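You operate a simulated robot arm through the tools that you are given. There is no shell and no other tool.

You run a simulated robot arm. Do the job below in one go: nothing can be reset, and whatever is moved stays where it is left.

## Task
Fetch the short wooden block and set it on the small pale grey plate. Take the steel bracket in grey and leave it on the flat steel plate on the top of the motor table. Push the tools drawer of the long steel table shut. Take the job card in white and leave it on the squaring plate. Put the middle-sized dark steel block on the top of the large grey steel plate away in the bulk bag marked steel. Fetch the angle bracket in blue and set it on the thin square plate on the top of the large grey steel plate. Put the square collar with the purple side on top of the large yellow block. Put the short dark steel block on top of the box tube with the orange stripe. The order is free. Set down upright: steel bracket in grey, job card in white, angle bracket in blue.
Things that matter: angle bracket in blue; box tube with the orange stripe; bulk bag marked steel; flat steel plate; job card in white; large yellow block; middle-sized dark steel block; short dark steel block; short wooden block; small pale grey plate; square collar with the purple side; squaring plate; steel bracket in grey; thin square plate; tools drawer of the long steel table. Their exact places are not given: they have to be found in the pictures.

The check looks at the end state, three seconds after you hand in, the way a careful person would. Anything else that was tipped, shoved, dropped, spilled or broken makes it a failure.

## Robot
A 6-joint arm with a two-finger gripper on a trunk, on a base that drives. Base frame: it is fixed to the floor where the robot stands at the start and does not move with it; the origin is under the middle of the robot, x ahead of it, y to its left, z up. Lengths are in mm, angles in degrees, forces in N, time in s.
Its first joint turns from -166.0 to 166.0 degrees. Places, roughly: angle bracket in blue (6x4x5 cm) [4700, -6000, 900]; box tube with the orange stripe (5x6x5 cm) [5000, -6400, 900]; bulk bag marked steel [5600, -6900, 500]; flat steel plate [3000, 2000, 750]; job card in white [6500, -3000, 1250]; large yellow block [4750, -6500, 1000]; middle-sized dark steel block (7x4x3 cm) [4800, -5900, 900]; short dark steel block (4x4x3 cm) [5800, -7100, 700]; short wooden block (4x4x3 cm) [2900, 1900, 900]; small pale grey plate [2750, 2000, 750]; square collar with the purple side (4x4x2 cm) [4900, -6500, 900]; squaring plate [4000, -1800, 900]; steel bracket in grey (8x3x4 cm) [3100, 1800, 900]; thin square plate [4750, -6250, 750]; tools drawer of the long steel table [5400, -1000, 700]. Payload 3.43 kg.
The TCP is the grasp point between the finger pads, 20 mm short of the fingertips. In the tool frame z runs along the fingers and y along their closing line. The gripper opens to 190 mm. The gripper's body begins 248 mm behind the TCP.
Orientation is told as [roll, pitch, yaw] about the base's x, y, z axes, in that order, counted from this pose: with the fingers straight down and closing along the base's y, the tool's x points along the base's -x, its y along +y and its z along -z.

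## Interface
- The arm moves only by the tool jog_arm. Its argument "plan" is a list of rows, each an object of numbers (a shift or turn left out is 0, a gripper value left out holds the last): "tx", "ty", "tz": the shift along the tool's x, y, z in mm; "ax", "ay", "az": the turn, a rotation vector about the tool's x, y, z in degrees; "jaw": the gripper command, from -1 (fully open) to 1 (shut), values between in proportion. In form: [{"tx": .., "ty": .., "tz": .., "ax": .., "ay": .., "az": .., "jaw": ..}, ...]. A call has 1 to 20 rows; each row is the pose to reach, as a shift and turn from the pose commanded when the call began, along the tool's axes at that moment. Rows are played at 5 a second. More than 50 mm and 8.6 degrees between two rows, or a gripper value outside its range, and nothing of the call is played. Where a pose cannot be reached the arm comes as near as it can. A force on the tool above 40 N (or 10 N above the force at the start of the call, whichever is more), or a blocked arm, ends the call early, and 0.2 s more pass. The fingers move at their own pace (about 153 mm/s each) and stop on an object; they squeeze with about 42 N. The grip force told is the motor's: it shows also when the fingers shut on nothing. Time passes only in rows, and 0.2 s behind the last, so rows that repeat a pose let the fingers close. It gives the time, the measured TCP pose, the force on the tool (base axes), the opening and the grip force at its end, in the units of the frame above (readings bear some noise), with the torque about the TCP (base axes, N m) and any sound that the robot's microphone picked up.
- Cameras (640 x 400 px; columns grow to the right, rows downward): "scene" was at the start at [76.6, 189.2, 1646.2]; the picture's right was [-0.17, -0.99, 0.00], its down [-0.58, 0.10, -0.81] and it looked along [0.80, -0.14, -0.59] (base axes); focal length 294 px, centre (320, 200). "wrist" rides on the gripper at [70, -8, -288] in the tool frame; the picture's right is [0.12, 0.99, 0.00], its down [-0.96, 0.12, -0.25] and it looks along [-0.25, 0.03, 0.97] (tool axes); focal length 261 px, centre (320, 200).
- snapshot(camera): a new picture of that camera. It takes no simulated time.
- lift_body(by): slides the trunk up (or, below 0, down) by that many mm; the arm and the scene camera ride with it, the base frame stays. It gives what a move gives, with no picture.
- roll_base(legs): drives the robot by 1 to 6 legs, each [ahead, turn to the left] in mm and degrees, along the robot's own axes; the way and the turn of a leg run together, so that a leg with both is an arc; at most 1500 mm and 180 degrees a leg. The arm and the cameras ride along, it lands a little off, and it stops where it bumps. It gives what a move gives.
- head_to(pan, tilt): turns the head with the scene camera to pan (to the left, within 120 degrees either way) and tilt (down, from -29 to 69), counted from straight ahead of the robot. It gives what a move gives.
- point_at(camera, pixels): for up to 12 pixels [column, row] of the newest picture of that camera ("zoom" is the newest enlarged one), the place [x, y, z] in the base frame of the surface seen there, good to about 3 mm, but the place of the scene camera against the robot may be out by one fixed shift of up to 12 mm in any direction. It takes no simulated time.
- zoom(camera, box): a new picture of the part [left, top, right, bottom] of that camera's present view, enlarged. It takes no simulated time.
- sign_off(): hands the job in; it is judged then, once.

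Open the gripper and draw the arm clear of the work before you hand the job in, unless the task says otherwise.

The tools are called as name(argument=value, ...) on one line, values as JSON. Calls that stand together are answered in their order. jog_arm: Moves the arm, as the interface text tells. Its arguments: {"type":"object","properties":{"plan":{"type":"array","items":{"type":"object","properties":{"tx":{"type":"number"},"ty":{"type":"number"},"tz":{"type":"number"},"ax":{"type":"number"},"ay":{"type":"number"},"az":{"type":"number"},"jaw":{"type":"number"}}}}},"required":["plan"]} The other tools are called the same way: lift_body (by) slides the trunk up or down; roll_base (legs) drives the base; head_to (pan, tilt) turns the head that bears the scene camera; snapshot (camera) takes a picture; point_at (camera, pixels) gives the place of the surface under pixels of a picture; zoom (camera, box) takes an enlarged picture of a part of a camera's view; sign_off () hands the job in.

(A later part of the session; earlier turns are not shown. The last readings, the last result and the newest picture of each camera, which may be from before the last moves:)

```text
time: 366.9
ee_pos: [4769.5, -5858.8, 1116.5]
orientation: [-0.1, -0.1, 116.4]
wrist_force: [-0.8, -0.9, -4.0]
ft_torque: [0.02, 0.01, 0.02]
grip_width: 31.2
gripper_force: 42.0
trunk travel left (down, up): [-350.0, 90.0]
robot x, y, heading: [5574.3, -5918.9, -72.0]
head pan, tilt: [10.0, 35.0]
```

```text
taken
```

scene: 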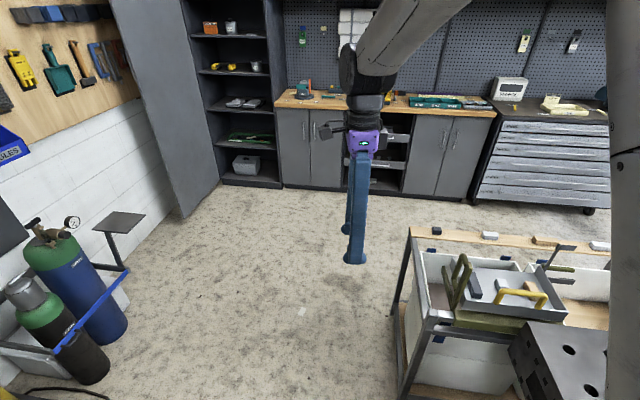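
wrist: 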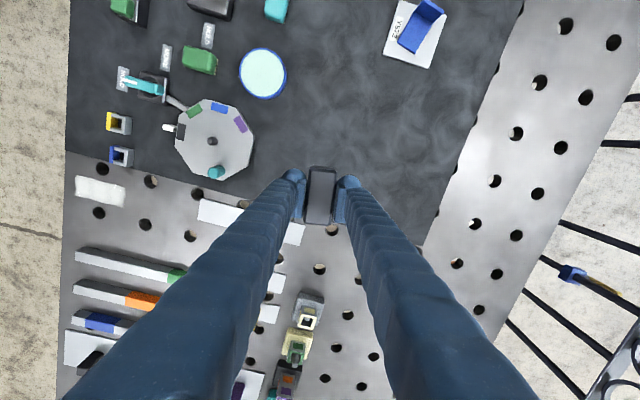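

The block is held. I retract radially, then swing the arm on an arc back to the front over the cart side.

jog_arm(plan=[{"tx": 9, "ty": -15}, {"tx": 18, "ty": -31}, {"tx": 27, "ty": -46}, {"tx": 36, "ty": -61}, {"tx": 45, "ty": -77}, {"tx": 54.5, "ty": -92}, {"tx": 54.5, "ty": -92}])

jog_arm(plan=[{"tx": 26.6, "ty": 15, "az": -2.5}, {"tx": 53.8, "ty": 28.8, "az": -5}, {"tx": 81.7, "ty": 41.4, "az": -7.5}, {"tx": 110, "ty": 52.8, "az": -10}, {"tx": 138.8, "ty": 62.9, "az": -12.5}, {"tx": 168.1, "ty": 71.8, "az": -15}, {"tx": 197.6, "ty": 79.3, "az": -17.5}, {"tx": 227.5, "ty": 85.5, "az": -20}, {"tx": 257.7, "ty": 90.5, "az": -22.5}, {"tx": 288, "ty": 94.2, "az": -25}, {"tx": 318.4, "ty": 96.5, "az": -27.5}, {"tx": 349, "ty": 97.4, "az": -30}, {"tx": 379.5, "ty": 97.1, "az": -32.5}, {"tx": 410, "ty": 95.5, "az": -35}])

jog_arm(plan=[{"tx": 26.6, "ty": 15, "az": -2.5}, {"tx": 53.8, "ty": 28.8, "az": -5}, {"tx": 81.7, "ty": 41.4, "az": -7.5}, {"tx": 110, "ty": 52.8, "az": -10}, {"tx": 138.8, "ty": 62.9, "az": -12.5}, {"tx": 168.1, "ty": 71.8, "az": -15}, {"tx": 197.6, "ty": 79.3, "az": -17.5}, {"tx": 227.5, "ty": 85.5, "az": -20}, {"tx": 257.7, "ty": 90.5, "az": -22.5}, {"tx": 288, "ty": 94.2, "az": -25}, {"tx": 318.4, "ty": 96.5, "az": -27.5}, {"tx": 349, "ty": 97.4, "az": -30}, {"tx": 379.5, "ty": 97.1, "az": -32.5}, {"tx": 410, "ty": 95.5, "az": -35}])

jog_arm(plan=[{"tx": 26.6, "ty": 15, "az": -2.5}, {"tx": 53.8, "ty": 28.8, "az": -5}, {"tx": 81.7, "ty": 41.4, "az": -7.5}, {"tx": 110, "ty": 52.8, "az": -10}, {"tx": 138.8, "ty": 62.9, "az": -12.5}, {"tx": 168.1, "ty": 71.8, "az": -15}, {"tx": 197.6, "ty": 79.3, "az": -17.5}, {"tx": 227.5, "ty": 85.5, "az": -20}, {"tx": 257.7, "ty": 90.5, "az": -22.5}, {"tx": 288, "ty": 94.2, "az": -25}, {"tx": 318.4, "ty": 96.5, "az": -27.5}, {"tx": 349, "ty": 97.4, "az": -30}, {"tx": 379.5, "ty": 97.1, "az": -32.5}, {"tx": 410, "ty": 95.5, "az": -35}])

snapshot(camera="wrist")

```text
time: 368.5
ee_pos: [4877.2, -5866.2, 1116.1]
orientation: [0.0, -0.1, 116.5]
wrist_force: [0.4, -0.6, -4.6]
ft_torque: [-0.03, 0.01, -0.01]
grip_width: 30.9
gripper_force: 42.2
trunk travel left (down, up): [-350.0, 90.0]
robot x, y, heading: [5576.7, -5915.9, -72.2]
head pan, tilt: [10.0, 35.0]
```

```text
time: 371.5
ee_pos: [4975.1, -6273.9, 1116.5]
orientation: [-0.1, -0.1, 151.5]
wrist_force: [-0.7, -0.3, -4.8]
ft_torque: [0.07, 0.04, 0.01]
grip_width: 30.7
gripper_force: 42.5
trunk travel left (down, up): [-350.0, 90.0]
robot x, y, heading: [5577.5, -5912.4, -72.6]
head pan, tilt: [10.0, 35.0]
```

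```text
time: 374.5
ee_pos: [5291.4, -6555.9, 1113.2]
orientation: [-0.2, -0.1, -173.5]
wrist_force: [-0.1, -0.6, -3.4]
ft_torque: [0.02, 0.04, -0.01]
grip_width: 30.9
gripper_force: 41.7
trunk travel left (down, up): [-350.0, 90.0]
robot x, y, heading: [5578.0, -5915.2, -72.1]
head pan, tilt: [10.0, 35.0]
```

```text
time: 377.5
ee_pos: [5707.6, -6602.7, 1109.1]
orientation: [-0.1, 0.0, -138.5]
wrist_force: [0.0, 0.2, -4.2]
ft_torque: [-0.03, 0.06, -0.01]
grip_width: 31.0
gripper_force: 42.2
trunk travel left (down, up): [-350.0, 90.0]
robot x, y, heading: [5576.9, -5912.0, -72.1]
head pan, tilt: [10.0, 35.0]
```

```text
taken
```

wrist: 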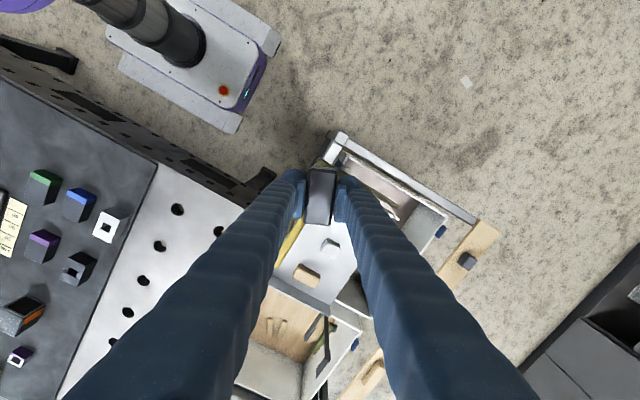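

The cart is below. I use the scene camera to look for the STEEL marking on the bags.

head_to(pan=5, tilt=50)

snapshot(camera="scene")

zoom(camera="wrist", box=[230, 120, 520, 400])

```text
time: 378.2
ee_pos: [5706.9, -6604.5, 1109.9]
orientation: [-0.1, 0.0, -138.5]
wrist_force: [0.4, 0.2, -5.4]
ft_torque: [0.0, -0.07, 0.0]
grip_width: 30.8
gripper_force: 41.8
trunk travel left (down, up): [-350.0, 90.0]
robot x, y, heading: [5577.7, -5914.7, -72.2]
head pan, tilt: [5.0, 50.0]
```

```text
taken
```

scene: 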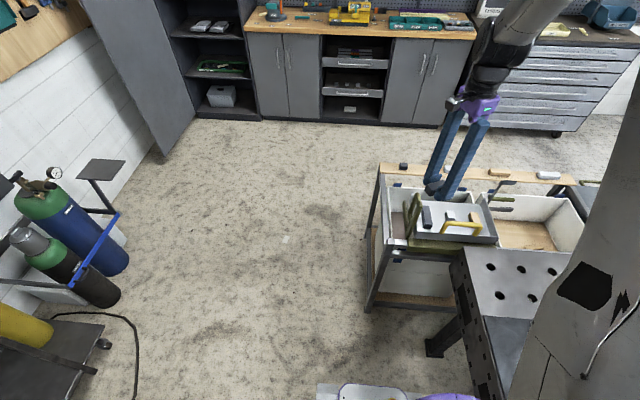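

```text
1.43 times, centred on (375, 260) of wrist
```

zoom: 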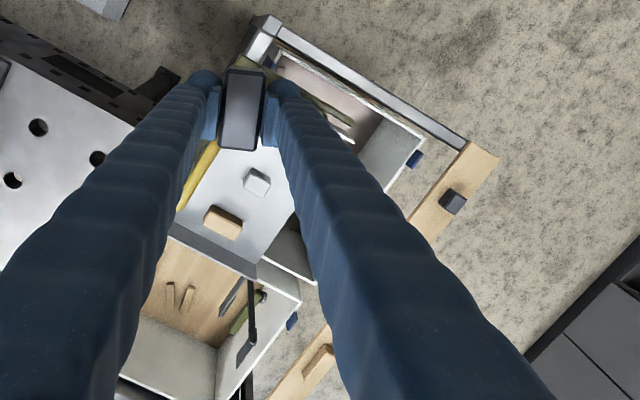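

I zoom in the scene view on the cart to look for markings.

zoom(camera="scene", box=[360, 150, 600, 320])

point_at(camera="wrist", pixels=[[375, 165], [385, 185], [400, 200], [342, 150], [448, 218], [405, 235], [330, 245], [360, 300], [300, 330], [466, 262], [330, 160], [360, 190]])

```text
2.35 times, centred on (480, 235) of scene
```

zoom: 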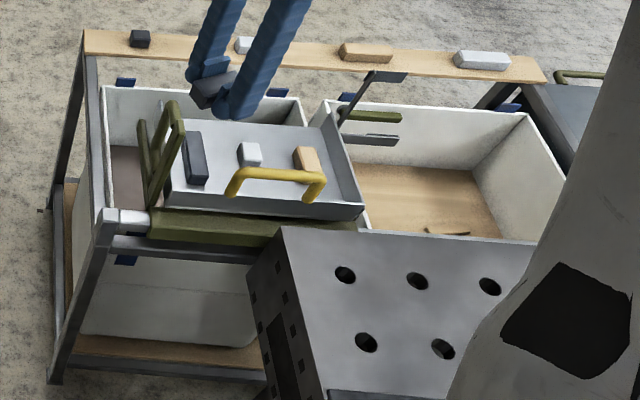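

```text
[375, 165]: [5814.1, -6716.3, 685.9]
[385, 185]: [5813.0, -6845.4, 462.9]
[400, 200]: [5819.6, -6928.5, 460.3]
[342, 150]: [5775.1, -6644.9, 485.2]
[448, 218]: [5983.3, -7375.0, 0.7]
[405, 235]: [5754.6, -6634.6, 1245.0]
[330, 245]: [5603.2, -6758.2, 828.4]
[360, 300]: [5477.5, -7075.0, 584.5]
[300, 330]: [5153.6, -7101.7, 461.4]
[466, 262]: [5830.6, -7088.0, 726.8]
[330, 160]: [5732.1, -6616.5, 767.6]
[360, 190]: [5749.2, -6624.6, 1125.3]
```

The left bag under the tilted tray is open on its left side (x≈5740–5850). I drive 240 mm forward so that bag, ledge and table items are all in reach, and look again.

roll_base(legs=[[240, 0]])

snapshot(camera="wrist")

snapshot(camera="scene")

```text
time: 380.4
ee_pos: [5779.8, -6832.2, 1108.7]
orientation: [-0.2, 0.0, -138.6]
wrist_force: [0.7, -1.4, -4.6]
ft_torque: [0.08, 0.05, 0.01]
grip_width: 30.6
gripper_force: 41.8
trunk travel left (down, up): [-350.0, 90.0]
robot x, y, heading: [5651.2, -6145.2, -72.2]
head pan, tilt: [5.0, 50.0]
```

```text
taken
```

wrist: 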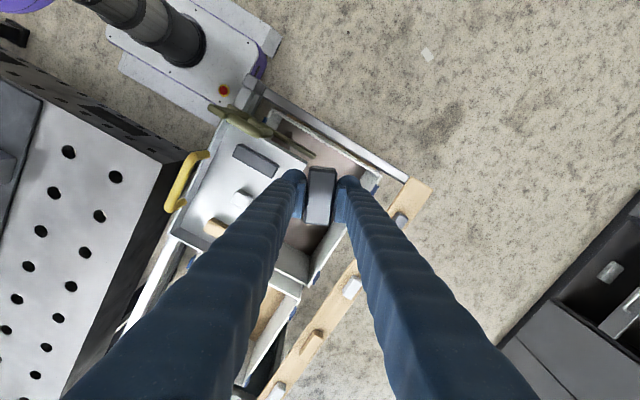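

```text
taken
```

scene: 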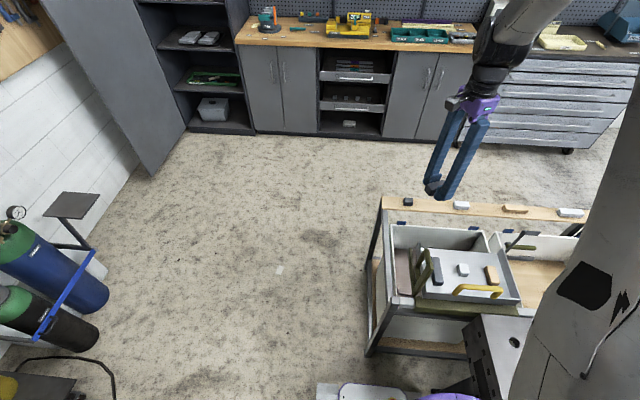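

I zoom into both views of the bag and tray.

zoom(camera="wrist", box=[150, 60, 450, 330])

zoom(camera="scene", box=[350, 180, 590, 370])

point_at(camera="wrist", pixels=[[340, 160], [370, 180], [290, 125], [300, 140], [320, 140], [280, 120], [250, 155], [305, 165], [300, 255], [350, 160], [380, 190], [270, 130]])

```text
1.48 times, centred on (300, 195) of wrist
```

zoom: 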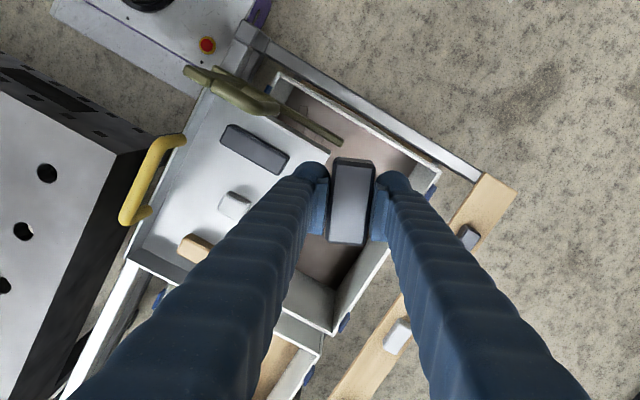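

```text
2.11 times, centred on (470, 275) of scene
```

zoom: 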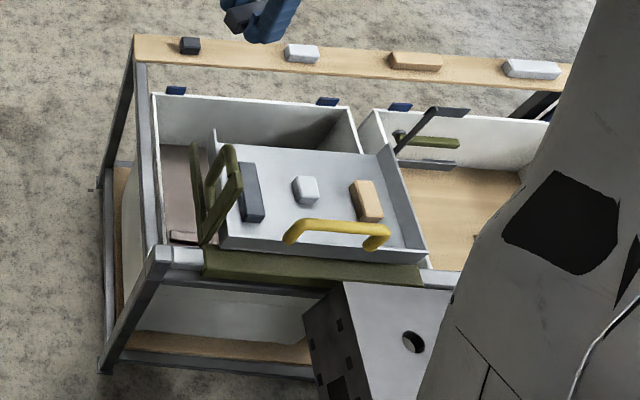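

```text
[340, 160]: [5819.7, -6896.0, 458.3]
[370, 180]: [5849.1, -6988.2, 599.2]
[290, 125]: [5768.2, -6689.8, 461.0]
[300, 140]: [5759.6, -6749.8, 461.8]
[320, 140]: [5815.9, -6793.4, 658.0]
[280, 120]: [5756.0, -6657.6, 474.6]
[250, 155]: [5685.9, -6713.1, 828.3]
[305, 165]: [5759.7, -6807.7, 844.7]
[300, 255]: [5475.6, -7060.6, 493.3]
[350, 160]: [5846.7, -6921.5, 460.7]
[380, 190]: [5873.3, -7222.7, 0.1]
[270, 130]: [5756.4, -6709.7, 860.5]
```

The back-left part of the bag is open (floor z≈460 at (5820,−6896)); the given place matches this left bag. I move over (5806,−6915), turning so the gripper's width lies along the back wall.

jog_arm(plan=[{"tx": -2, "ty": 5, "az": -4.7}, {"tx": -5, "ty": 11, "az": -9.4}, {"tx": -7, "ty": 17, "az": -14.1}, {"tx": -10, "ty": 23, "az": -18.8}, {"tx": -12, "ty": 28, "az": -23.5}, {"tx": -15, "ty": 34, "az": -28.2}, {"tx": -17, "ty": 40, "az": -32.9}, {"tx": -20, "ty": 45, "az": -37.6}, {"tx": -22, "ty": 51, "az": -42.3}, {"tx": -25, "ty": 57, "az": -47}, {"tx": -28, "ty": 62, "az": -51.7}, {"tx": -30, "ty": 68, "az": -56.4}, {"tx": -33, "ty": 74, "az": -61.1}, {"tx": -35.4, "ty": 79.5, "az": -65.8}, {"tx": -35.4, "ty": 79.5, "az": -65.8}])

snapshot(camera="wrist")

zoom(camera="wrist", box=[180, 60, 460, 260])

```text
time: 383.6
ee_pos: [5804.6, -6914.4, 1111.3]
orientation: [0.0, 0.1, -72.6]
wrist_force: [-0.2, -0.5, -4.4]
ft_torque: [-0.01, -0.01, 0.02]
grip_width: 30.7
gripper_force: 42.1
trunk travel left (down, up): [-350.0, 90.0]
robot x, y, heading: [5655.2, -6144.4, -72.1]
head pan, tilt: [5.0, 50.0]
```

```text
taken
```

wrist: 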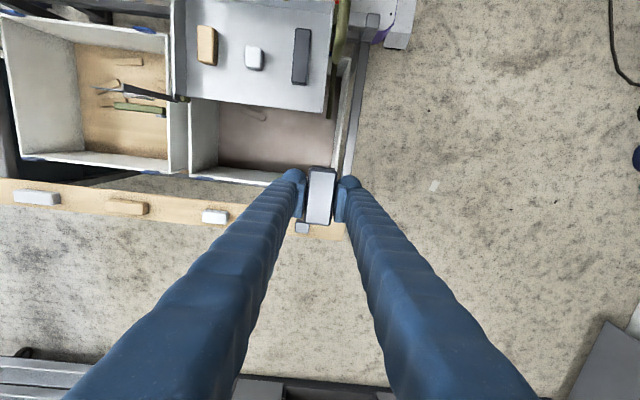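

```text
2.00 times, centred on (320, 160) of wrist
```

zoom: 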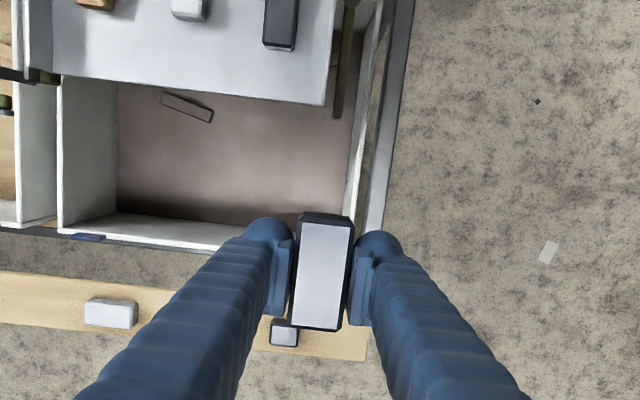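

The open part of the bag, with a steel offcut in it, is left of the tool in this picture. I move 148 mm that way over its middle and lower halfway to check.

jog_arm(plan=[{"tx": 3, "ty": -18}, {"tx": 6, "ty": -37, "tz": 10}, {"tx": 9, "ty": -56, "tz": 20}, {"tx": 12, "ty": -75, "tz": 35}, {"tx": 15, "ty": -94, "tz": 50}, {"tx": 18, "ty": -113, "tz": 65}, {"tx": 21, "ty": -131, "tz": 85}, {"tx": 24, "ty": -148, "tz": 105}, {"tx": 24, "ty": -148, "tz": 130}, {"tx": 24, "ty": -148, "tz": 155}, {"tx": 24, "ty": -148, "tz": 180}, {"tx": 24, "ty": -148, "tz": 205}, {"tx": 24, "ty": -148, "tz": 230}, {"tx": 24, "ty": -148, "tz": 250}, {"tx": 24, "ty": -148, "tz": 250}])

snapshot(camera="wrist")

snapshot(camera="scene")

```text
time: 386.8
ee_pos: [5659.9, -6934.7, 860.4]
orientation: [0.0, 0.2, -72.6]
wrist_force: [0.0, -0.3, -4.5]
ft_torque: [0.0, -0.01, 0.01]
grip_width: 30.7
gripper_force: 41.8
trunk travel left (down, up): [-350.0, 90.0]
robot x, y, heading: [5649.1, -6147.8, -72.2]
head pan, tilt: [5.0, 50.0]
```

```text
taken
```

wrist: 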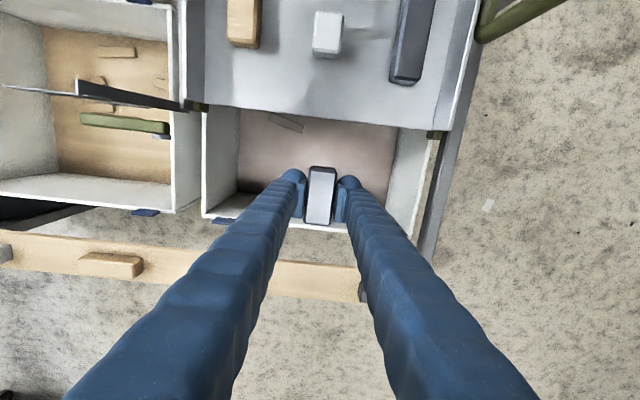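

```text
taken
```

scene: 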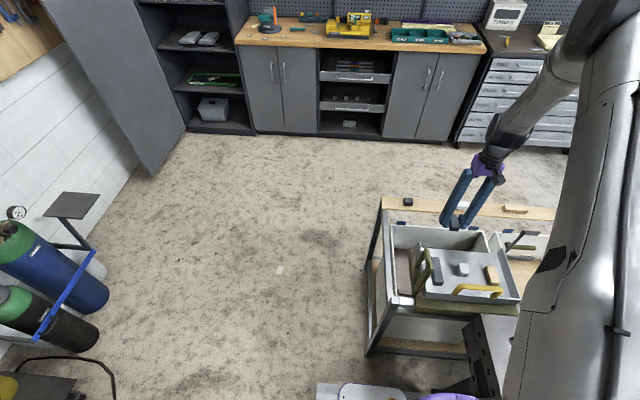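

The tool is mid-way between tray edge and back wall (≈90 mm each). I shift 18 mm toward the back wall and lower the block deep into the bag.

jog_arm(plan=[{"tx": -6, "tz": 15}, {"tx": -12, "tz": 35}, {"tx": -18, "tz": 55}, {"tx": -18, "tz": 80}, {"tx": -18, "tz": 105}, {"tx": -18, "tz": 130}, {"tx": -18, "tz": 155}, {"tx": -18, "tz": 180}, {"tx": -18, "tz": 205}, {"tx": -18, "tz": 230}, {"tx": -18, "tz": 255}, {"tx": -18, "tz": 280}, {"tx": -18, "tz": 300}, {"tx": -18, "tz": 320}, {"tx": -18, "tz": 320}])

snapshot(camera="wrist")

```text
time: 390.0
ee_pos: [5662.4, -6952.9, 541.6]
orientation: [0.0, 0.2, -72.8]
wrist_force: [-0.3, 0.0, -4.9]
ft_torque: [-0.01, -0.02, -0.01]
grip_width: 30.8
gripper_force: 42.2
trunk travel left (down, up): [-350.0, 90.0]
robot x, y, heading: [5648.8, -6145.8, -72.3]
head pan, tilt: [5.0, 50.0]
```

```text
taken
```

wrist: 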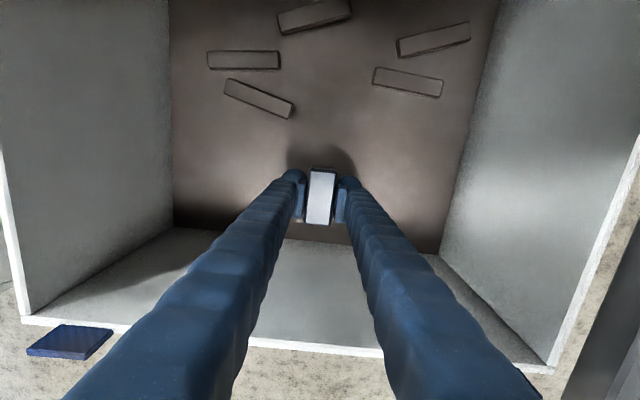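

We are inside the bag; the floor shows steel bars. I lower 45 mm more and release, then come straight up.

jog_arm(plan=[{"tz": 10}, {"tz": 22}, {"tz": 34}, {"tz": 45}, {"tz": 45}, {"tz": 45, "jaw": 0.6}, {"tz": 45}, {"tz": 45}])

snapshot(camera="wrist")

```text
time: 391.8
ee_pos: [5661.2, -6951.1, 496.1]
orientation: [0.0, 0.1, -72.7]
wrist_force: [-1.1, 0.4, 0.0]
ft_torque: [-0.01, 0.01, -0.02]
grip_width: 38.1
gripper_force: 0.0
trunk travel left (down, up): [-350.0, 90.0]
robot x, y, heading: [5650.4, -6146.6, -72.2]
head pan, tilt: [5.0, 50.0]
```

```text
taken
```

wrist: 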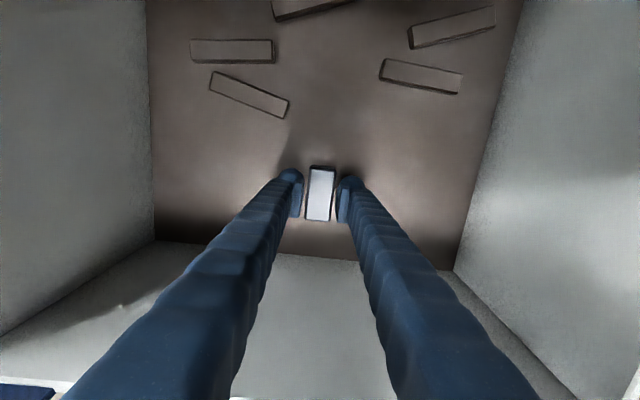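

The block lies on the bag floor. I rise straight out.

jog_arm(plan=[{"tz": -10}, {"tz": -30}, {"tz": -52}, {"tz": -76}, {"tz": -100}, {"tz": -125}, {"tz": -150}, {"tz": -175}, {"tz": -200}, {"tz": -225}, {"tz": -250}, {"tz": -275}, {"tz": -300}, {"tz": -325}, {"tz": -350}, {"tz": -375}, {"tz": -400}, {"tz": -420}, {"tz": -440}, {"tz": -440}])

snapshot(camera="wrist")

```text
time: 396.0
ee_pos: [5664.5, -6951.9, 935.5]
orientation: [0.1, 0.2, -72.8]
wrist_force: [0.7, 0.5, 0.1]
ft_torque: [0.04, 0.01, -0.01]
grip_width: 38.0
gripper_force: 0.2
trunk travel left (down, up): [-350.0, 90.0]
robot x, y, heading: [5650.0, -6144.3, -72.2]
head pan, tilt: [5.0, 50.0]
```

```text
taken
```

wrist: 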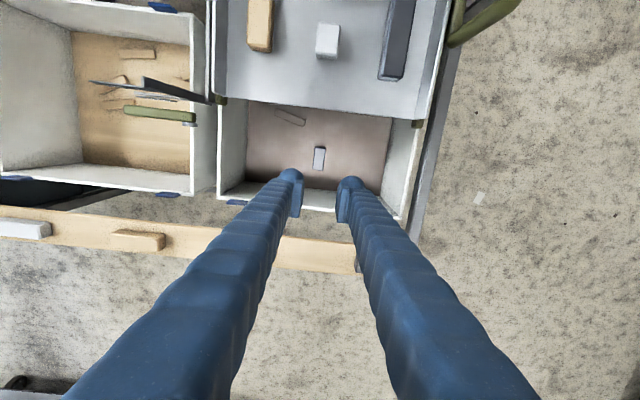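

The block is in the bag. To reach the short block on the ledge better, I drive 60 mm forward.

roll_base(legs=[[60, 0]])

jog_arm(plan=[{"ty": 18, "tx": -2, "jaw": 0.2}, {"ty": 36, "tx": -4}, {"ty": 54, "tx": -6}, {"ty": 72, "tx": -8}, {"ty": 90, "tx": -10}, {"ty": 108, "tx": -12}, {"ty": 125, "tx": -14}, {"ty": 125, "tx": -14}])

snapshot(camera="wrist")

```text
time: 397.1
ee_pos: [5680.8, -7009.3, 935.3]
orientation: [0.0, 0.3, -72.9]
wrist_force: [0.6, -0.2, -0.3]
ft_torque: [0.14, 0.04, -0.01]
grip_width: 38.2
gripper_force: 0.1
trunk travel left (down, up): [-350.0, 90.0]
robot x, y, heading: [5670.2, -6200.3, -72.3]
head pan, tilt: [5.0, 50.0]
```

```text
time: 398.9
ee_pos: [5803.3, -6985.4, 936.0]
orientation: [0.0, 0.2, -72.9]
wrist_force: [0.3, -0.2, 0.7]
ft_torque: [0.01, -0.03, -0.02]
grip_width: 76.2
gripper_force: 0.1
trunk travel left (down, up): [-350.0, 90.0]
robot x, y, heading: [5668.0, -6204.8, -72.4]
head pan, tilt: [5.0, 50.0]
```

```text
taken
```

wrist: 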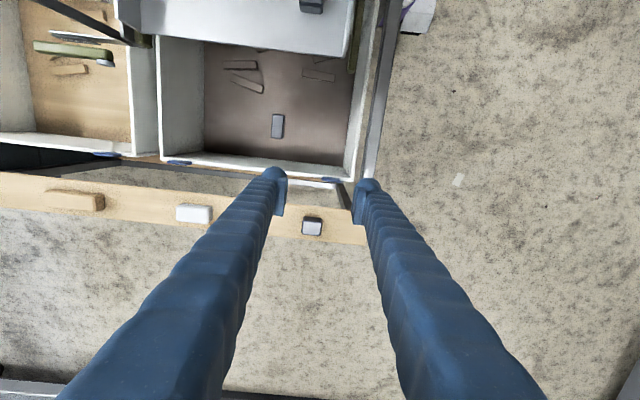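

The short dark block is at (312,226). I zoom and measure it.

zoom(camera="wrist", box=[282, 196, 342, 246])

point_at(camera="wrist", pixels=[[312, 227], [306, 222], [318, 223], [312, 222], [340, 235], [290, 232]])

```text
8.00 times, centred on (312, 221) of wrist
```

zoom: 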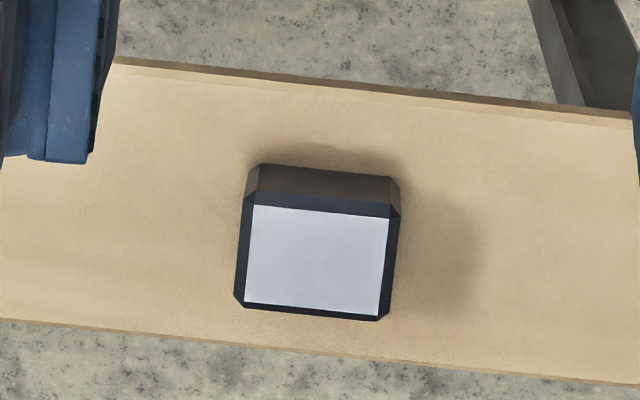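

```text
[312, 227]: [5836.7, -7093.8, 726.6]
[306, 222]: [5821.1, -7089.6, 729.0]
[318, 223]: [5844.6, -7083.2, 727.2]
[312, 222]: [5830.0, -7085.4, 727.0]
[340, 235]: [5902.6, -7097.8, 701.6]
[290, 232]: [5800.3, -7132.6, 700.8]
```

Block centre is at tool offset (−118,−2), aligned; ledge z≈701, top ≈728. I move over it, descend to z≈723 and close.

jog_arm(plan=[{"tx": -20, "ty": 0}, {"tx": -42, "ty": -1, "tz": 10}, {"tx": -64, "ty": -1, "tz": 25}, {"tx": -86, "ty": -2, "tz": 40}, {"tx": -106, "ty": -2, "tz": 60}, {"tx": -118, "ty": -2, "tz": 80}, {"tx": -118, "ty": -2, "tz": 100}, {"tx": -118, "ty": -2, "tz": 120}, {"tx": -118, "ty": -2, "tz": 140}, {"tx": -118, "ty": -2, "tz": 150}, {"tx": -118, "ty": -2, "tz": 150}])

zoom(camera="wrist", box=[260, 130, 380, 230])

```text
time: 401.3
ee_pos: [5837.6, -7097.4, 786.6]
orientation: [0.0, 0.3, -72.8]
wrist_force: [0.3, 0.1, 0.4]
ft_torque: [0.03, -0.02, 0.03]
grip_width: 76.2
gripper_force: 0.0
trunk travel left (down, up): [-350.0, 90.0]
robot x, y, heading: [5669.2, -6199.7, -72.2]
head pan, tilt: [5.0, 50.0]
```

```text
4.00 times, centred on (320, 180) of wrist
```

zoom: 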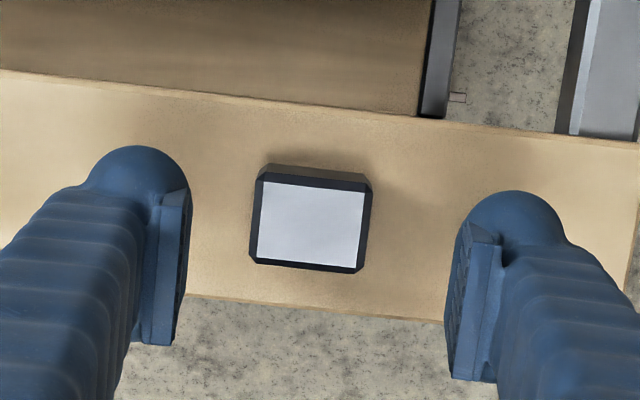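

Centred within 3 mm. I descend 63 mm and close, then lift.

jog_arm(plan=[{"ty": -2, "tz": 12}, {"ty": -3, "tz": 27}, {"ty": -3, "tz": 42}, {"ty": -3, "tz": 55}, {"ty": -3, "tz": 61}, {"ty": -3, "tz": 63}, {"ty": -3, "tz": 63}, {"ty": -3, "tz": 63, "jaw": 1}, {"ty": -3, "tz": 63}, {"ty": -3, "tz": 63}, {"ty": -3, "tz": 63}])

jog_arm(plan=[{"tz": -3}, {"tz": -7}, {"tz": -12}, {"tz": -18}, {"tz": -26}, {"tz": -36}, {"tz": -48}, {"tz": -62}, {"tz": -78}, {"tz": -96}, {"tz": -116}, {"tz": -138}, {"tz": -160}, {"tz": -182}, {"tz": -204}, {"tz": -226}, {"tz": -248}, {"tz": -268}, {"tz": -280}, {"tz": -280}])

snapshot(camera="wrist")

```text
time: 403.7
ee_pos: [5835.1, -7098.2, 722.5]
orientation: [0.0, 0.1, -72.8]
wrist_force: [0.5, -0.7, 0.9]
ft_torque: [-0.01, 0.04, 0.0]
grip_width: 38.8
gripper_force: 42.8
trunk travel left (down, up): [-350.0, 90.0]
robot x, y, heading: [5669.3, -6199.9, -72.3]
head pan, tilt: [5.0, 50.0]
```

```text
time: 407.9
ee_pos: [5835.3, -7099.9, 1003.8]
orientation: [0.0, 0.2, -72.7]
wrist_force: [0.0, 0.3, -2.2]
ft_torque: [-0.03, 0.01, -0.01]
grip_width: 38.7
gripper_force: 41.9
trunk travel left (down, up): [-350.0, 90.0]
robot x, y, heading: [5667.3, -6198.8, -72.3]
head pan, tilt: [5.0, 50.0]
```

```text
taken
```

wrist: 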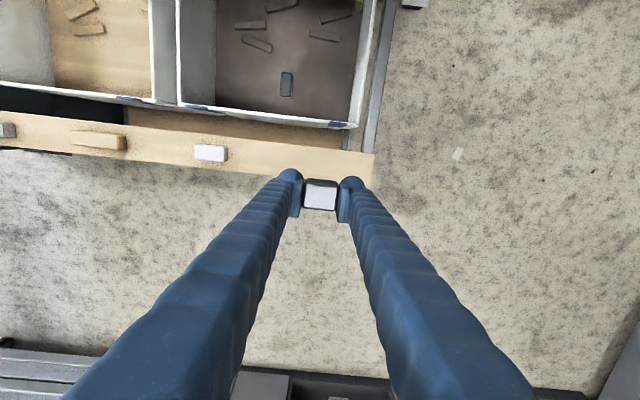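

Held. I retract toward the robot while rising, then swing on arcs to the box tube.

jog_arm(plan=[{"tx": 15, "ty": 2, "tz": -8}, {"tx": 34, "ty": 4, "tz": -16}, {"tx": 55, "ty": 6, "tz": -24}, {"tx": 77, "ty": 9, "tz": -32}, {"tx": 100, "ty": 12, "tz": -40}, {"tx": 123, "ty": 14, "tz": -48}, {"tx": 146, "ty": 17, "tz": -56}, {"tx": 168, "ty": 20, "tz": -60}, {"tx": 188, "ty": 22, "tz": -60}, {"tx": 205.6, "ty": 24, "tz": -60}, {"tx": 205.6, "ty": 24, "tz": -60}])

jog_arm(plan=[{"tx": 4, "ty": -28.8, "az": 2.35}, {"tx": 9.1, "ty": -57.3, "az": 4.7}, {"tx": 15.5, "ty": -85.7, "az": 7.05}, {"tx": 22.9, "ty": -113.7, "az": 9.4}, {"tx": 31.6, "ty": -141.5, "az": 11.75}, {"tx": 41.3, "ty": -168.8, "az": 14.1}, {"tx": 52.2, "ty": -195.7, "az": 16.45}, {"tx": 64.1, "ty": -222.2, "az": 18.8}, {"tx": 77.2, "ty": -248.2, "az": 21.15}, {"tx": 91.3, "ty": -273.5, "az": 23.5}, {"tx": 106.4, "ty": -298.3, "az": 25.85}, {"tx": 122.5, "ty": -322.5, "az": 28.2}])

jog_arm(plan=[{"tx": 4, "ty": -28.8, "az": 2.35}, {"tx": 9.1, "ty": -57.3, "az": 4.7}, {"tx": 15.5, "ty": -85.7, "az": 7.05}, {"tx": 22.9, "ty": -113.7, "az": 9.4}, {"tx": 31.6, "ty": -141.5, "az": 11.75}, {"tx": 41.3, "ty": -168.8, "az": 14.1}, {"tx": 52.2, "ty": -195.7, "az": 16.45}, {"tx": 64.1, "ty": -222.2, "az": 18.8}, {"tx": 77.2, "ty": -248.2, "az": 21.15}, {"tx": 91.3, "ty": -273.5, "az": 23.5}, {"tx": 106.4, "ty": -298.3, "az": 25.85}, {"tx": 122.5, "ty": -322.5, "az": 28.2}])

jog_arm(plan=[{"tx": 4, "ty": -28.8, "az": 2.35}, {"tx": 9.1, "ty": -57.3, "az": 4.7}, {"tx": 15.5, "ty": -85.7, "az": 7.05}, {"tx": 22.9, "ty": -113.7, "az": 9.4}, {"tx": 31.6, "ty": -141.5, "az": 11.75}, {"tx": 41.3, "ty": -168.8, "az": 14.1}, {"tx": 52.2, "ty": -195.7, "az": 16.45}, {"tx": 64.1, "ty": -222.2, "az": 18.8}, {"tx": 77.2, "ty": -248.2, "az": 21.15}, {"tx": 91.3, "ty": -273.5, "az": 23.5}, {"tx": 106.4, "ty": -298.3, "az": 25.85}, {"tx": 122.5, "ty": -322.5, "az": 28.2}])

snapshot(camera="wrist")

```text
time: 410.3
ee_pos: [5796.6, -6895.0, 1063.5]
orientation: [0.0, 0.2, -72.8]
wrist_force: [-0.2, 0.1, -3.1]
ft_torque: [0.02, 0.0, -0.03]
grip_width: 39.2
gripper_force: 41.9
trunk travel left (down, up): [-350.0, 90.0]
robot x, y, heading: [5669.5, -6199.8, -72.2]
head pan, tilt: [5.0, 50.0]
```

```text
time: 412.9
ee_pos: [5451.2, -6874.1, 1063.5]
orientation: [0.0, 0.0, -101.0]
wrist_force: [-0.9, 0.3, -2.8]
ft_torque: [-0.03, -0.03, 0.0]
grip_width: 38.6
gripper_force: 42.1
trunk travel left (down, up): [-350.0, 90.0]
robot x, y, heading: [5667.5, -6197.9, -72.3]
head pan, tilt: [5.0, 50.0]
```

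```text
time: 415.5
ee_pos: [5159.1, -6691.1, 1065.7]
orientation: [-0.1, 0.1, -129.2]
wrist_force: [0.1, -0.2, -2.5]
ft_torque: [-0.02, -0.04, 0.01]
grip_width: 38.8
gripper_force: 41.7
trunk travel left (down, up): [-350.0, 90.0]
robot x, y, heading: [5667.9, -6200.8, -72.3]
head pan, tilt: [5.0, 50.0]
```

```text
time: 418.1
ee_pos: [4986.0, -6391.5, 1066.2]
orientation: [-0.1, 0.0, -157.4]
wrist_force: [0.7, -0.5, -3.1]
ft_torque: [-0.06, -0.03, -0.01]
grip_width: 38.9
gripper_force: 41.9
trunk travel left (down, up): [-350.0, 90.0]
robot x, y, heading: [5666.6, -6200.7, -72.5]
head pan, tilt: [5.0, 50.0]
```

```text
taken
```

wrist: 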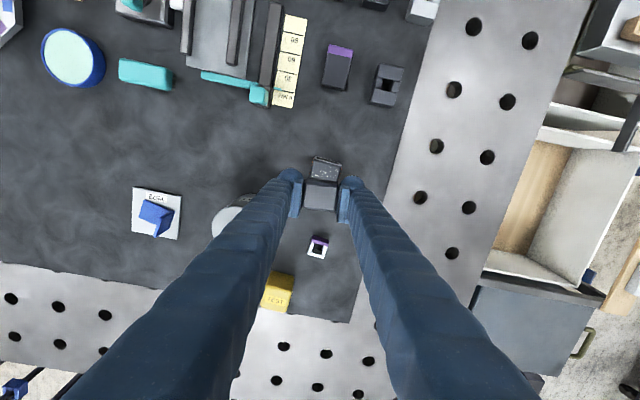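

The box tube is right below at (325,168). I zoom in.

zoom(camera="wrist", box=[260, 120, 380, 220])

point_at(camera="zoom", pixels=[[310, 155], [400, 170], [305, 185], [345, 175], [340, 150]])

```text
4.00 times, centred on (320, 170) of wrist
```

zoom: 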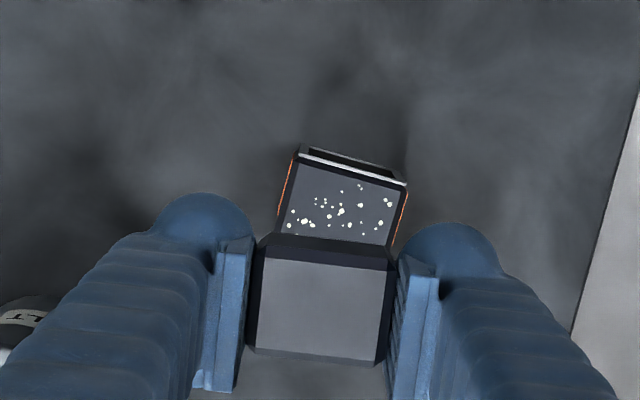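

```text
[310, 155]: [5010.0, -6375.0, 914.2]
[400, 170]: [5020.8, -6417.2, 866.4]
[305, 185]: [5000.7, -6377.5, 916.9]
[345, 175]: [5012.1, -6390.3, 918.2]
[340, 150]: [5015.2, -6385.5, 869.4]
```

The tube's top centre is ~6 mm to +y of the tool and turned ~6°. I correct and lower to just above it.

jog_arm(plan=[{"tx": -1, "ty": 3, "tz": 10, "az": 3}, {"tx": -1.5, "ty": 6, "tz": 25, "az": 6}, {"tx": -1.5, "ty": 6, "tz": 42, "az": 6}, {"tx": -1.5, "ty": 6, "tz": 60, "az": 6}, {"tx": -1.5, "ty": 6, "tz": 78, "az": 6}, {"tx": -1.5, "ty": 6, "tz": 95, "az": 6}, {"tx": -1.5, "ty": 6, "tz": 108, "az": 6}, {"tx": -1.5, "ty": 6, "tz": 112, "az": 6}, {"tx": -1.5, "ty": 6, "tz": 112, "az": 6}])

zoom(camera="wrist", box=[260, 130, 380, 230])

```text
time: 420.1
ee_pos: [4987.8, -6398.9, 954.9]
orientation: [-0.1, 0.0, -163.4]
wrist_force: [-0.2, 0.0, -3.3]
ft_torque: [-0.02, -0.01, 0.0]
grip_width: 38.6
gripper_force: 42.1
trunk travel left (down, up): [-350.0, 90.0]
robot x, y, heading: [5664.7, -6202.6, -72.4]
head pan, tilt: [5.0, 50.0]
```

```text
4.00 times, centred on (320, 180) of wrist
```

zoom: 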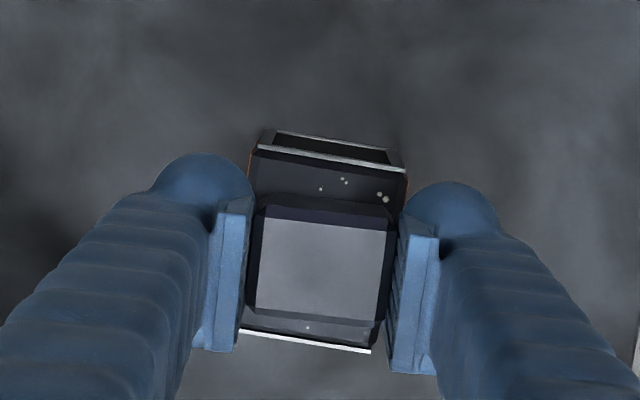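

Slight shift of −4 mm along x centres it on the tube. I lower in small steps until contact.

jog_arm(plan=[{"tx": -2, "tz": 3}, {"tx": -4, "tz": 6}, {"tx": -4, "tz": 9}, {"tx": -4, "tz": 11}, {"tx": -4, "tz": 12}, {"tx": -4, "tz": 13}, {"tx": -4, "tz": 13}])

jog_arm(plan=[{"tz": 1}, {"tz": 2}, {"tz": 3}, {"tz": 3}])

```text
time: 421.7
ee_pos: [4982.6, -6400.7, 941.9]
orientation: [-0.1, 0.0, -163.4]
wrist_force: [0.4, 0.4, -2.8]
ft_torque: [0.02, -0.01, -0.02]
grip_width: 38.8
gripper_force: 42.2
trunk travel left (down, up): [-350.0, 90.0]
robot x, y, heading: [5668.2, -6201.0, -72.3]
head pan, tilt: [5.0, 50.0]
```

```text
time: 422.7
ee_pos: [4983.5, -6400.1, 941.3]
orientation: [-0.1, -0.2, -163.4]
wrist_force: [-1.6, 4.6, 28.3]
ft_torque: [0.11, -0.17, 0.02]
grip_width: 38.7
gripper_force: 42.1
trunk travel left (down, up): [-350.0, 90.0]
robot x, y, heading: [5672.2, -6199.6, -72.5]
head pan, tilt: [5.0, 50.0]
```

Contact (28 N). I ease 2 mm, open a little and rise.

jog_arm(plan=[{"tz": -1}, {"tz": -2}, {"tz": -2}, {"tz": -2, "jaw": 0.4}, {"tz": -2}, {"tz": -3}, {"tz": -8}, {"tz": -20}, {"tz": -40}, {"tz": -65}, {"tz": -90}, {"tz": -115}, {"tz": -125}, {"tz": -125}])

snapshot(camera="wrist")

zoom(camera="wrist", box=[250, 120, 400, 250])

```text
time: 425.7
ee_pos: [4984.0, -6398.6, 1062.8]
orientation: [-0.2, 0.1, -163.4]
wrist_force: [-0.7, -0.5, 0.2]
ft_torque: [0.0, -0.03, -0.01]
grip_width: 57.0
gripper_force: 0.0
trunk travel left (down, up): [-350.0, 90.0]
robot x, y, heading: [5669.2, -6199.8, -72.0]
head pan, tilt: [5.0, 50.0]
```

```text
taken
```

wrist: 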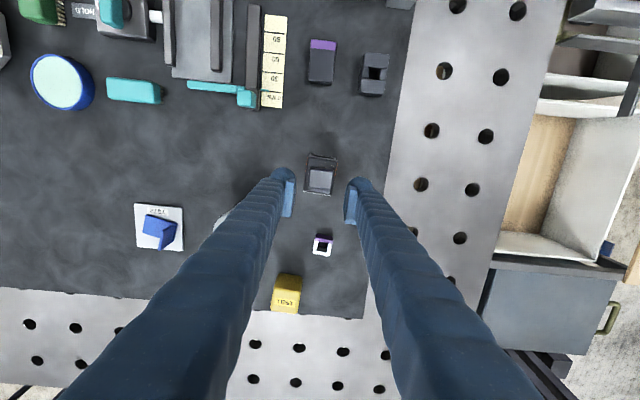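

```text
3.08 times, centred on (325, 185) of wrist
```

zoom: 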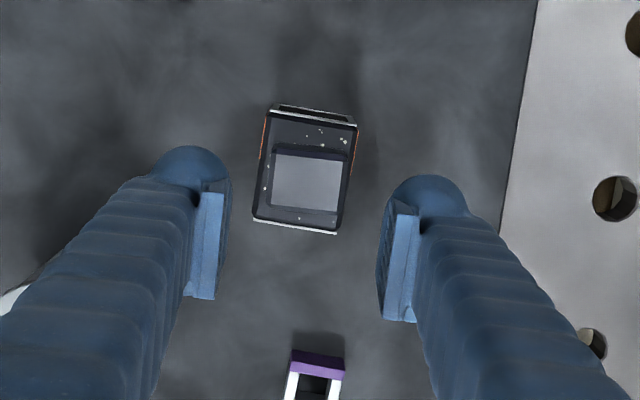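

The short block sits on the orange-striped tube. Now the collar: I move over (4856,−6466).

jog_arm(plan=[{"tx": -16, "ty": 3}, {"tx": -34, "ty": 6}, {"tx": -52, "ty": 10}, {"tx": -70, "ty": 13}, {"tx": -88, "ty": 17}, {"tx": -106, "ty": 21}, {"tx": -124, "ty": 24}, {"tx": -142, "ty": 28}, {"tx": -142, "ty": 28}])

snapshot(camera="wrist")

zoom(camera="wrist", box=[230, 130, 390, 260])

point_at(camera="zoom", pixels=[[365, 150], [330, 170], [400, 175], [365, 205], [365, 180], [265, 330], [300, 290], [200, 300], [280, 380], [330, 120]])

```text
time: 427.7
ee_pos: [4854.4, -6466.0, 1063.5]
orientation: [-0.1, 0.0, -163.3]
wrist_force: [0.2, 0.1, -0.3]
ft_torque: [-0.06, 0.0, -0.01]
grip_width: 57.1
gripper_force: 0.1
trunk travel left (down, up): [-350.0, 90.0]
robot x, y, heading: [5663.7, -6203.5, -72.3]
head pan, tilt: [5.0, 50.0]
```

```text
taken
```

wrist: 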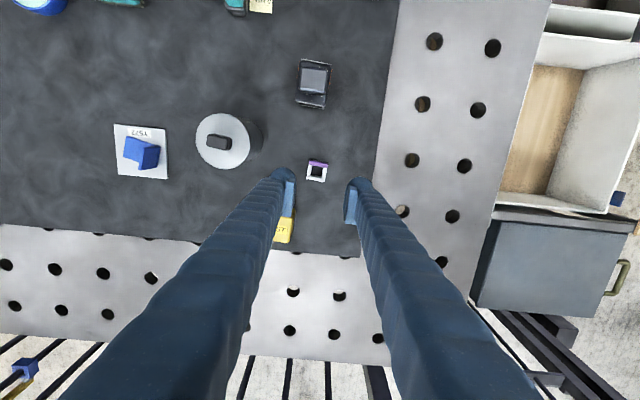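

```text
3.08 times, centred on (310, 195) of wrist
```

zoom: 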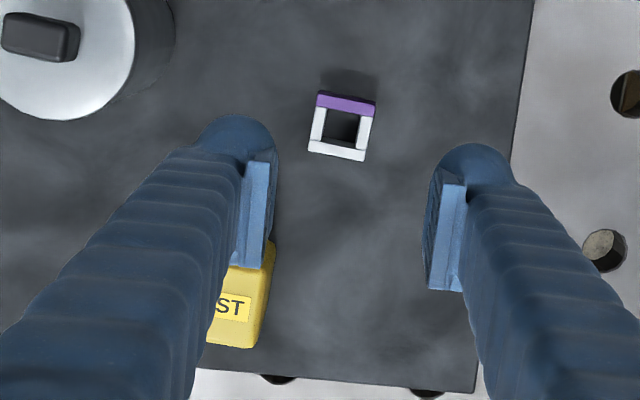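

```text
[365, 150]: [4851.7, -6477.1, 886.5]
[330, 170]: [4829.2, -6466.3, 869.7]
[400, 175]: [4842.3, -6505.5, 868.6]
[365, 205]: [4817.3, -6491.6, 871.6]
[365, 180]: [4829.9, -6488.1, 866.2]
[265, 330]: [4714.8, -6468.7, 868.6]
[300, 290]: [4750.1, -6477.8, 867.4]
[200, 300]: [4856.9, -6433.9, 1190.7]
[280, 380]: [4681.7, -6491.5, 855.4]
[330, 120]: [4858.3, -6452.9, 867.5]
```

I zoom closer on the collar for its exact centre and angle.

zoom(camera="wrist", box=[290, 150, 344, 195])

```text
8.89 times, centred on (317, 172) of wrist
```

zoom: 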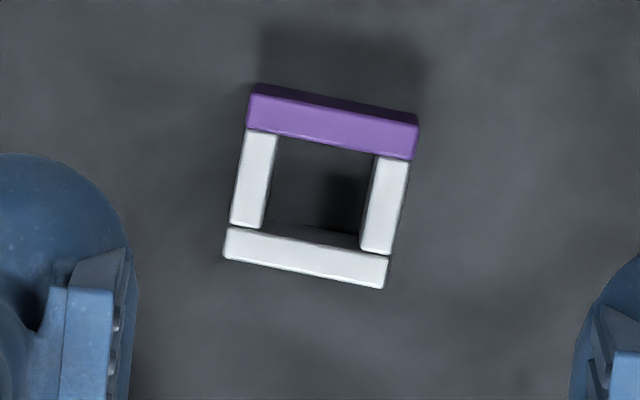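

Collar centre is offset (+3,−6) mm and turned 3°. I correct, descend to z≈888.5, close and lift.

jog_arm(plan=[{"tx": 2, "ty": -3, "tz": 15, "az": 1.5}, {"tx": 3.3, "ty": -6, "tz": 35, "az": 3}, {"tx": 3.3, "ty": -6, "tz": 55, "az": 3}, {"tx": 3.3, "ty": -6, "tz": 75, "az": 3}, {"tx": 3.3, "ty": -6, "tz": 95, "az": 3}, {"tx": 3.3, "ty": -6, "tz": 115, "az": 3}, {"tx": 3.3, "ty": -6, "tz": 130, "az": 3}, {"tx": 3.3, "ty": -6, "tz": 135, "az": 3}, {"tx": 3.3, "ty": -6, "tz": 135, "az": 3}])

zoom(camera="wrist", box=[260, 130, 380, 230])

```text
time: 429.7
ee_pos: [4856.6, -6460.7, 928.6]
orientation: [-0.1, -0.1, -166.4]
wrist_force: [-0.7, 0.6, -0.7]
ft_torque: [-0.01, 0.01, 0.0]
grip_width: 57.1
gripper_force: 0.0
trunk travel left (down, up): [-350.0, 90.0]
robot x, y, heading: [5667.8, -6201.7, -72.4]
head pan, tilt: [5.0, 50.0]
```

```text
4.00 times, centred on (320, 180) of wrist
```

zoom: 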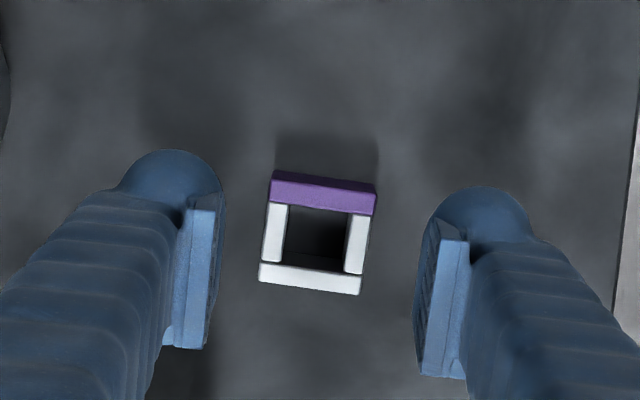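

Well centred. I descend 40 mm, close and lift.

jog_arm(plan=[{"tz": 10}, {"tz": 22}, {"tz": 32}, {"tz": 38}, {"tz": 40}, {"tz": 40}, {"tz": 40, "jaw": 1}, {"tz": 40}, {"tz": 40}, {"tz": 40}])

jog_arm(plan=[{"tz": -3}, {"tz": -7}, {"tz": -12}, {"tz": -18}, {"tz": -26}, {"tz": -36}, {"tz": -48}, {"tz": -62}, {"tz": -78}, {"tz": -96}, {"tz": -114}, {"tz": -132}, {"tz": -150}, {"tz": -165}, {"tz": -165}])

snapshot(camera="wrist")

```text
time: 431.9
ee_pos: [4857.2, -6459.0, 887.8]
orientation: [0.0, 0.0, -166.3]
wrist_force: [0.8, 1.0, 0.0]
ft_torque: [0.0, 0.03, 0.02]
grip_width: 33.3
gripper_force: 42.2
trunk travel left (down, up): [-350.0, 90.0]
robot x, y, heading: [5665.5, -6199.8, -72.1]
head pan, tilt: [5.0, 50.0]
```

```text
time: 435.1
ee_pos: [4856.8, -6461.0, 1052.0]
orientation: [-0.1, 0.0, -166.4]
wrist_force: [-0.9, 0.1, -0.8]
ft_torque: [0.03, 0.0, -0.03]
grip_width: 32.8
gripper_force: 42.2
trunk travel left (down, up): [-350.0, 90.0]
robot x, y, heading: [5664.0, -6199.3, -72.4]
head pan, tilt: [5.0, 50.0]
```

```text
taken
```

wrist: 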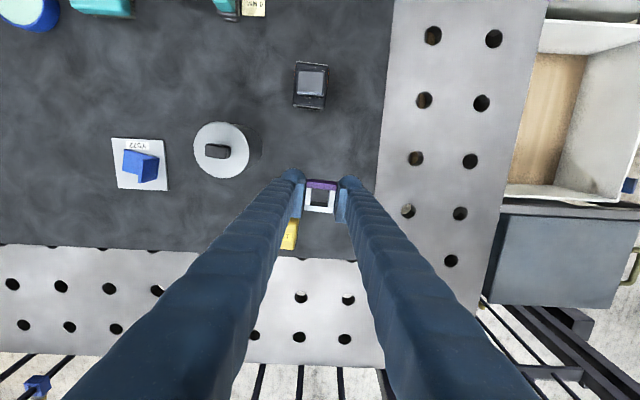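

Collar held. I move over the yellow TEST block at about (4757,−6430).

jog_arm(plan=[{"tx": -11, "ty": -6}, {"tx": -24, "ty": -14}, {"tx": -38, "ty": -22}, {"tx": -52, "ty": -31}, {"tx": -66, "ty": -39}, {"tx": -79, "ty": -47}, {"tx": -90, "ty": -54}, {"tx": -90, "ty": -54}])

snapshot(camera="wrist")

zoom(camera="wrist", box=[260, 130, 380, 230])

```text
time: 436.9
ee_pos: [4756.4, -6428.4, 1052.5]
orientation: [-0.1, 0.0, -166.4]
wrist_force: [-0.7, 0.1, -1.6]
ft_torque: [0.03, -0.01, -0.01]
grip_width: 33.3
gripper_force: 41.8
trunk travel left (down, up): [-350.0, 90.0]
robot x, y, heading: [5668.3, -6198.8, -72.2]
head pan, tilt: [5.0, 50.0]
```

```text
taken
```

wrist: 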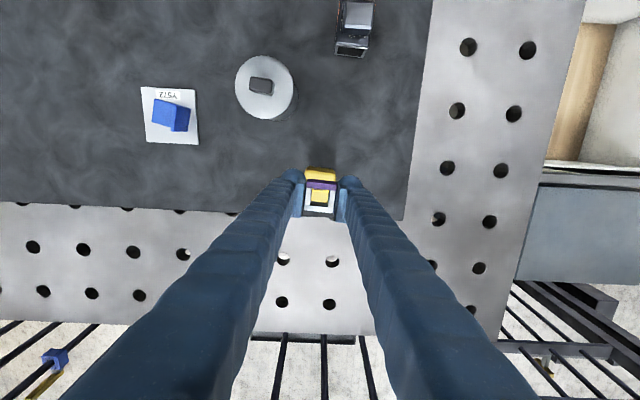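

```text
4.00 times, centred on (320, 180) of wrist
```

zoom: 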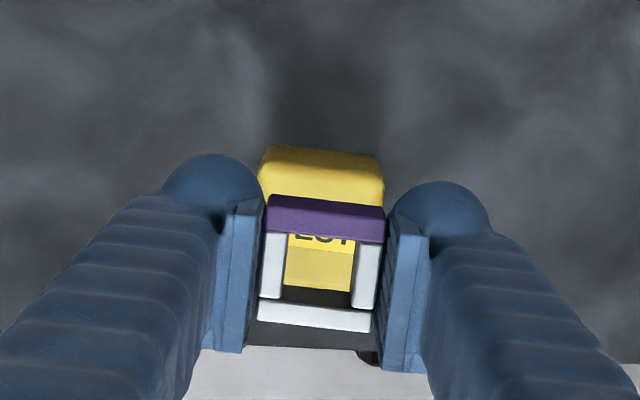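

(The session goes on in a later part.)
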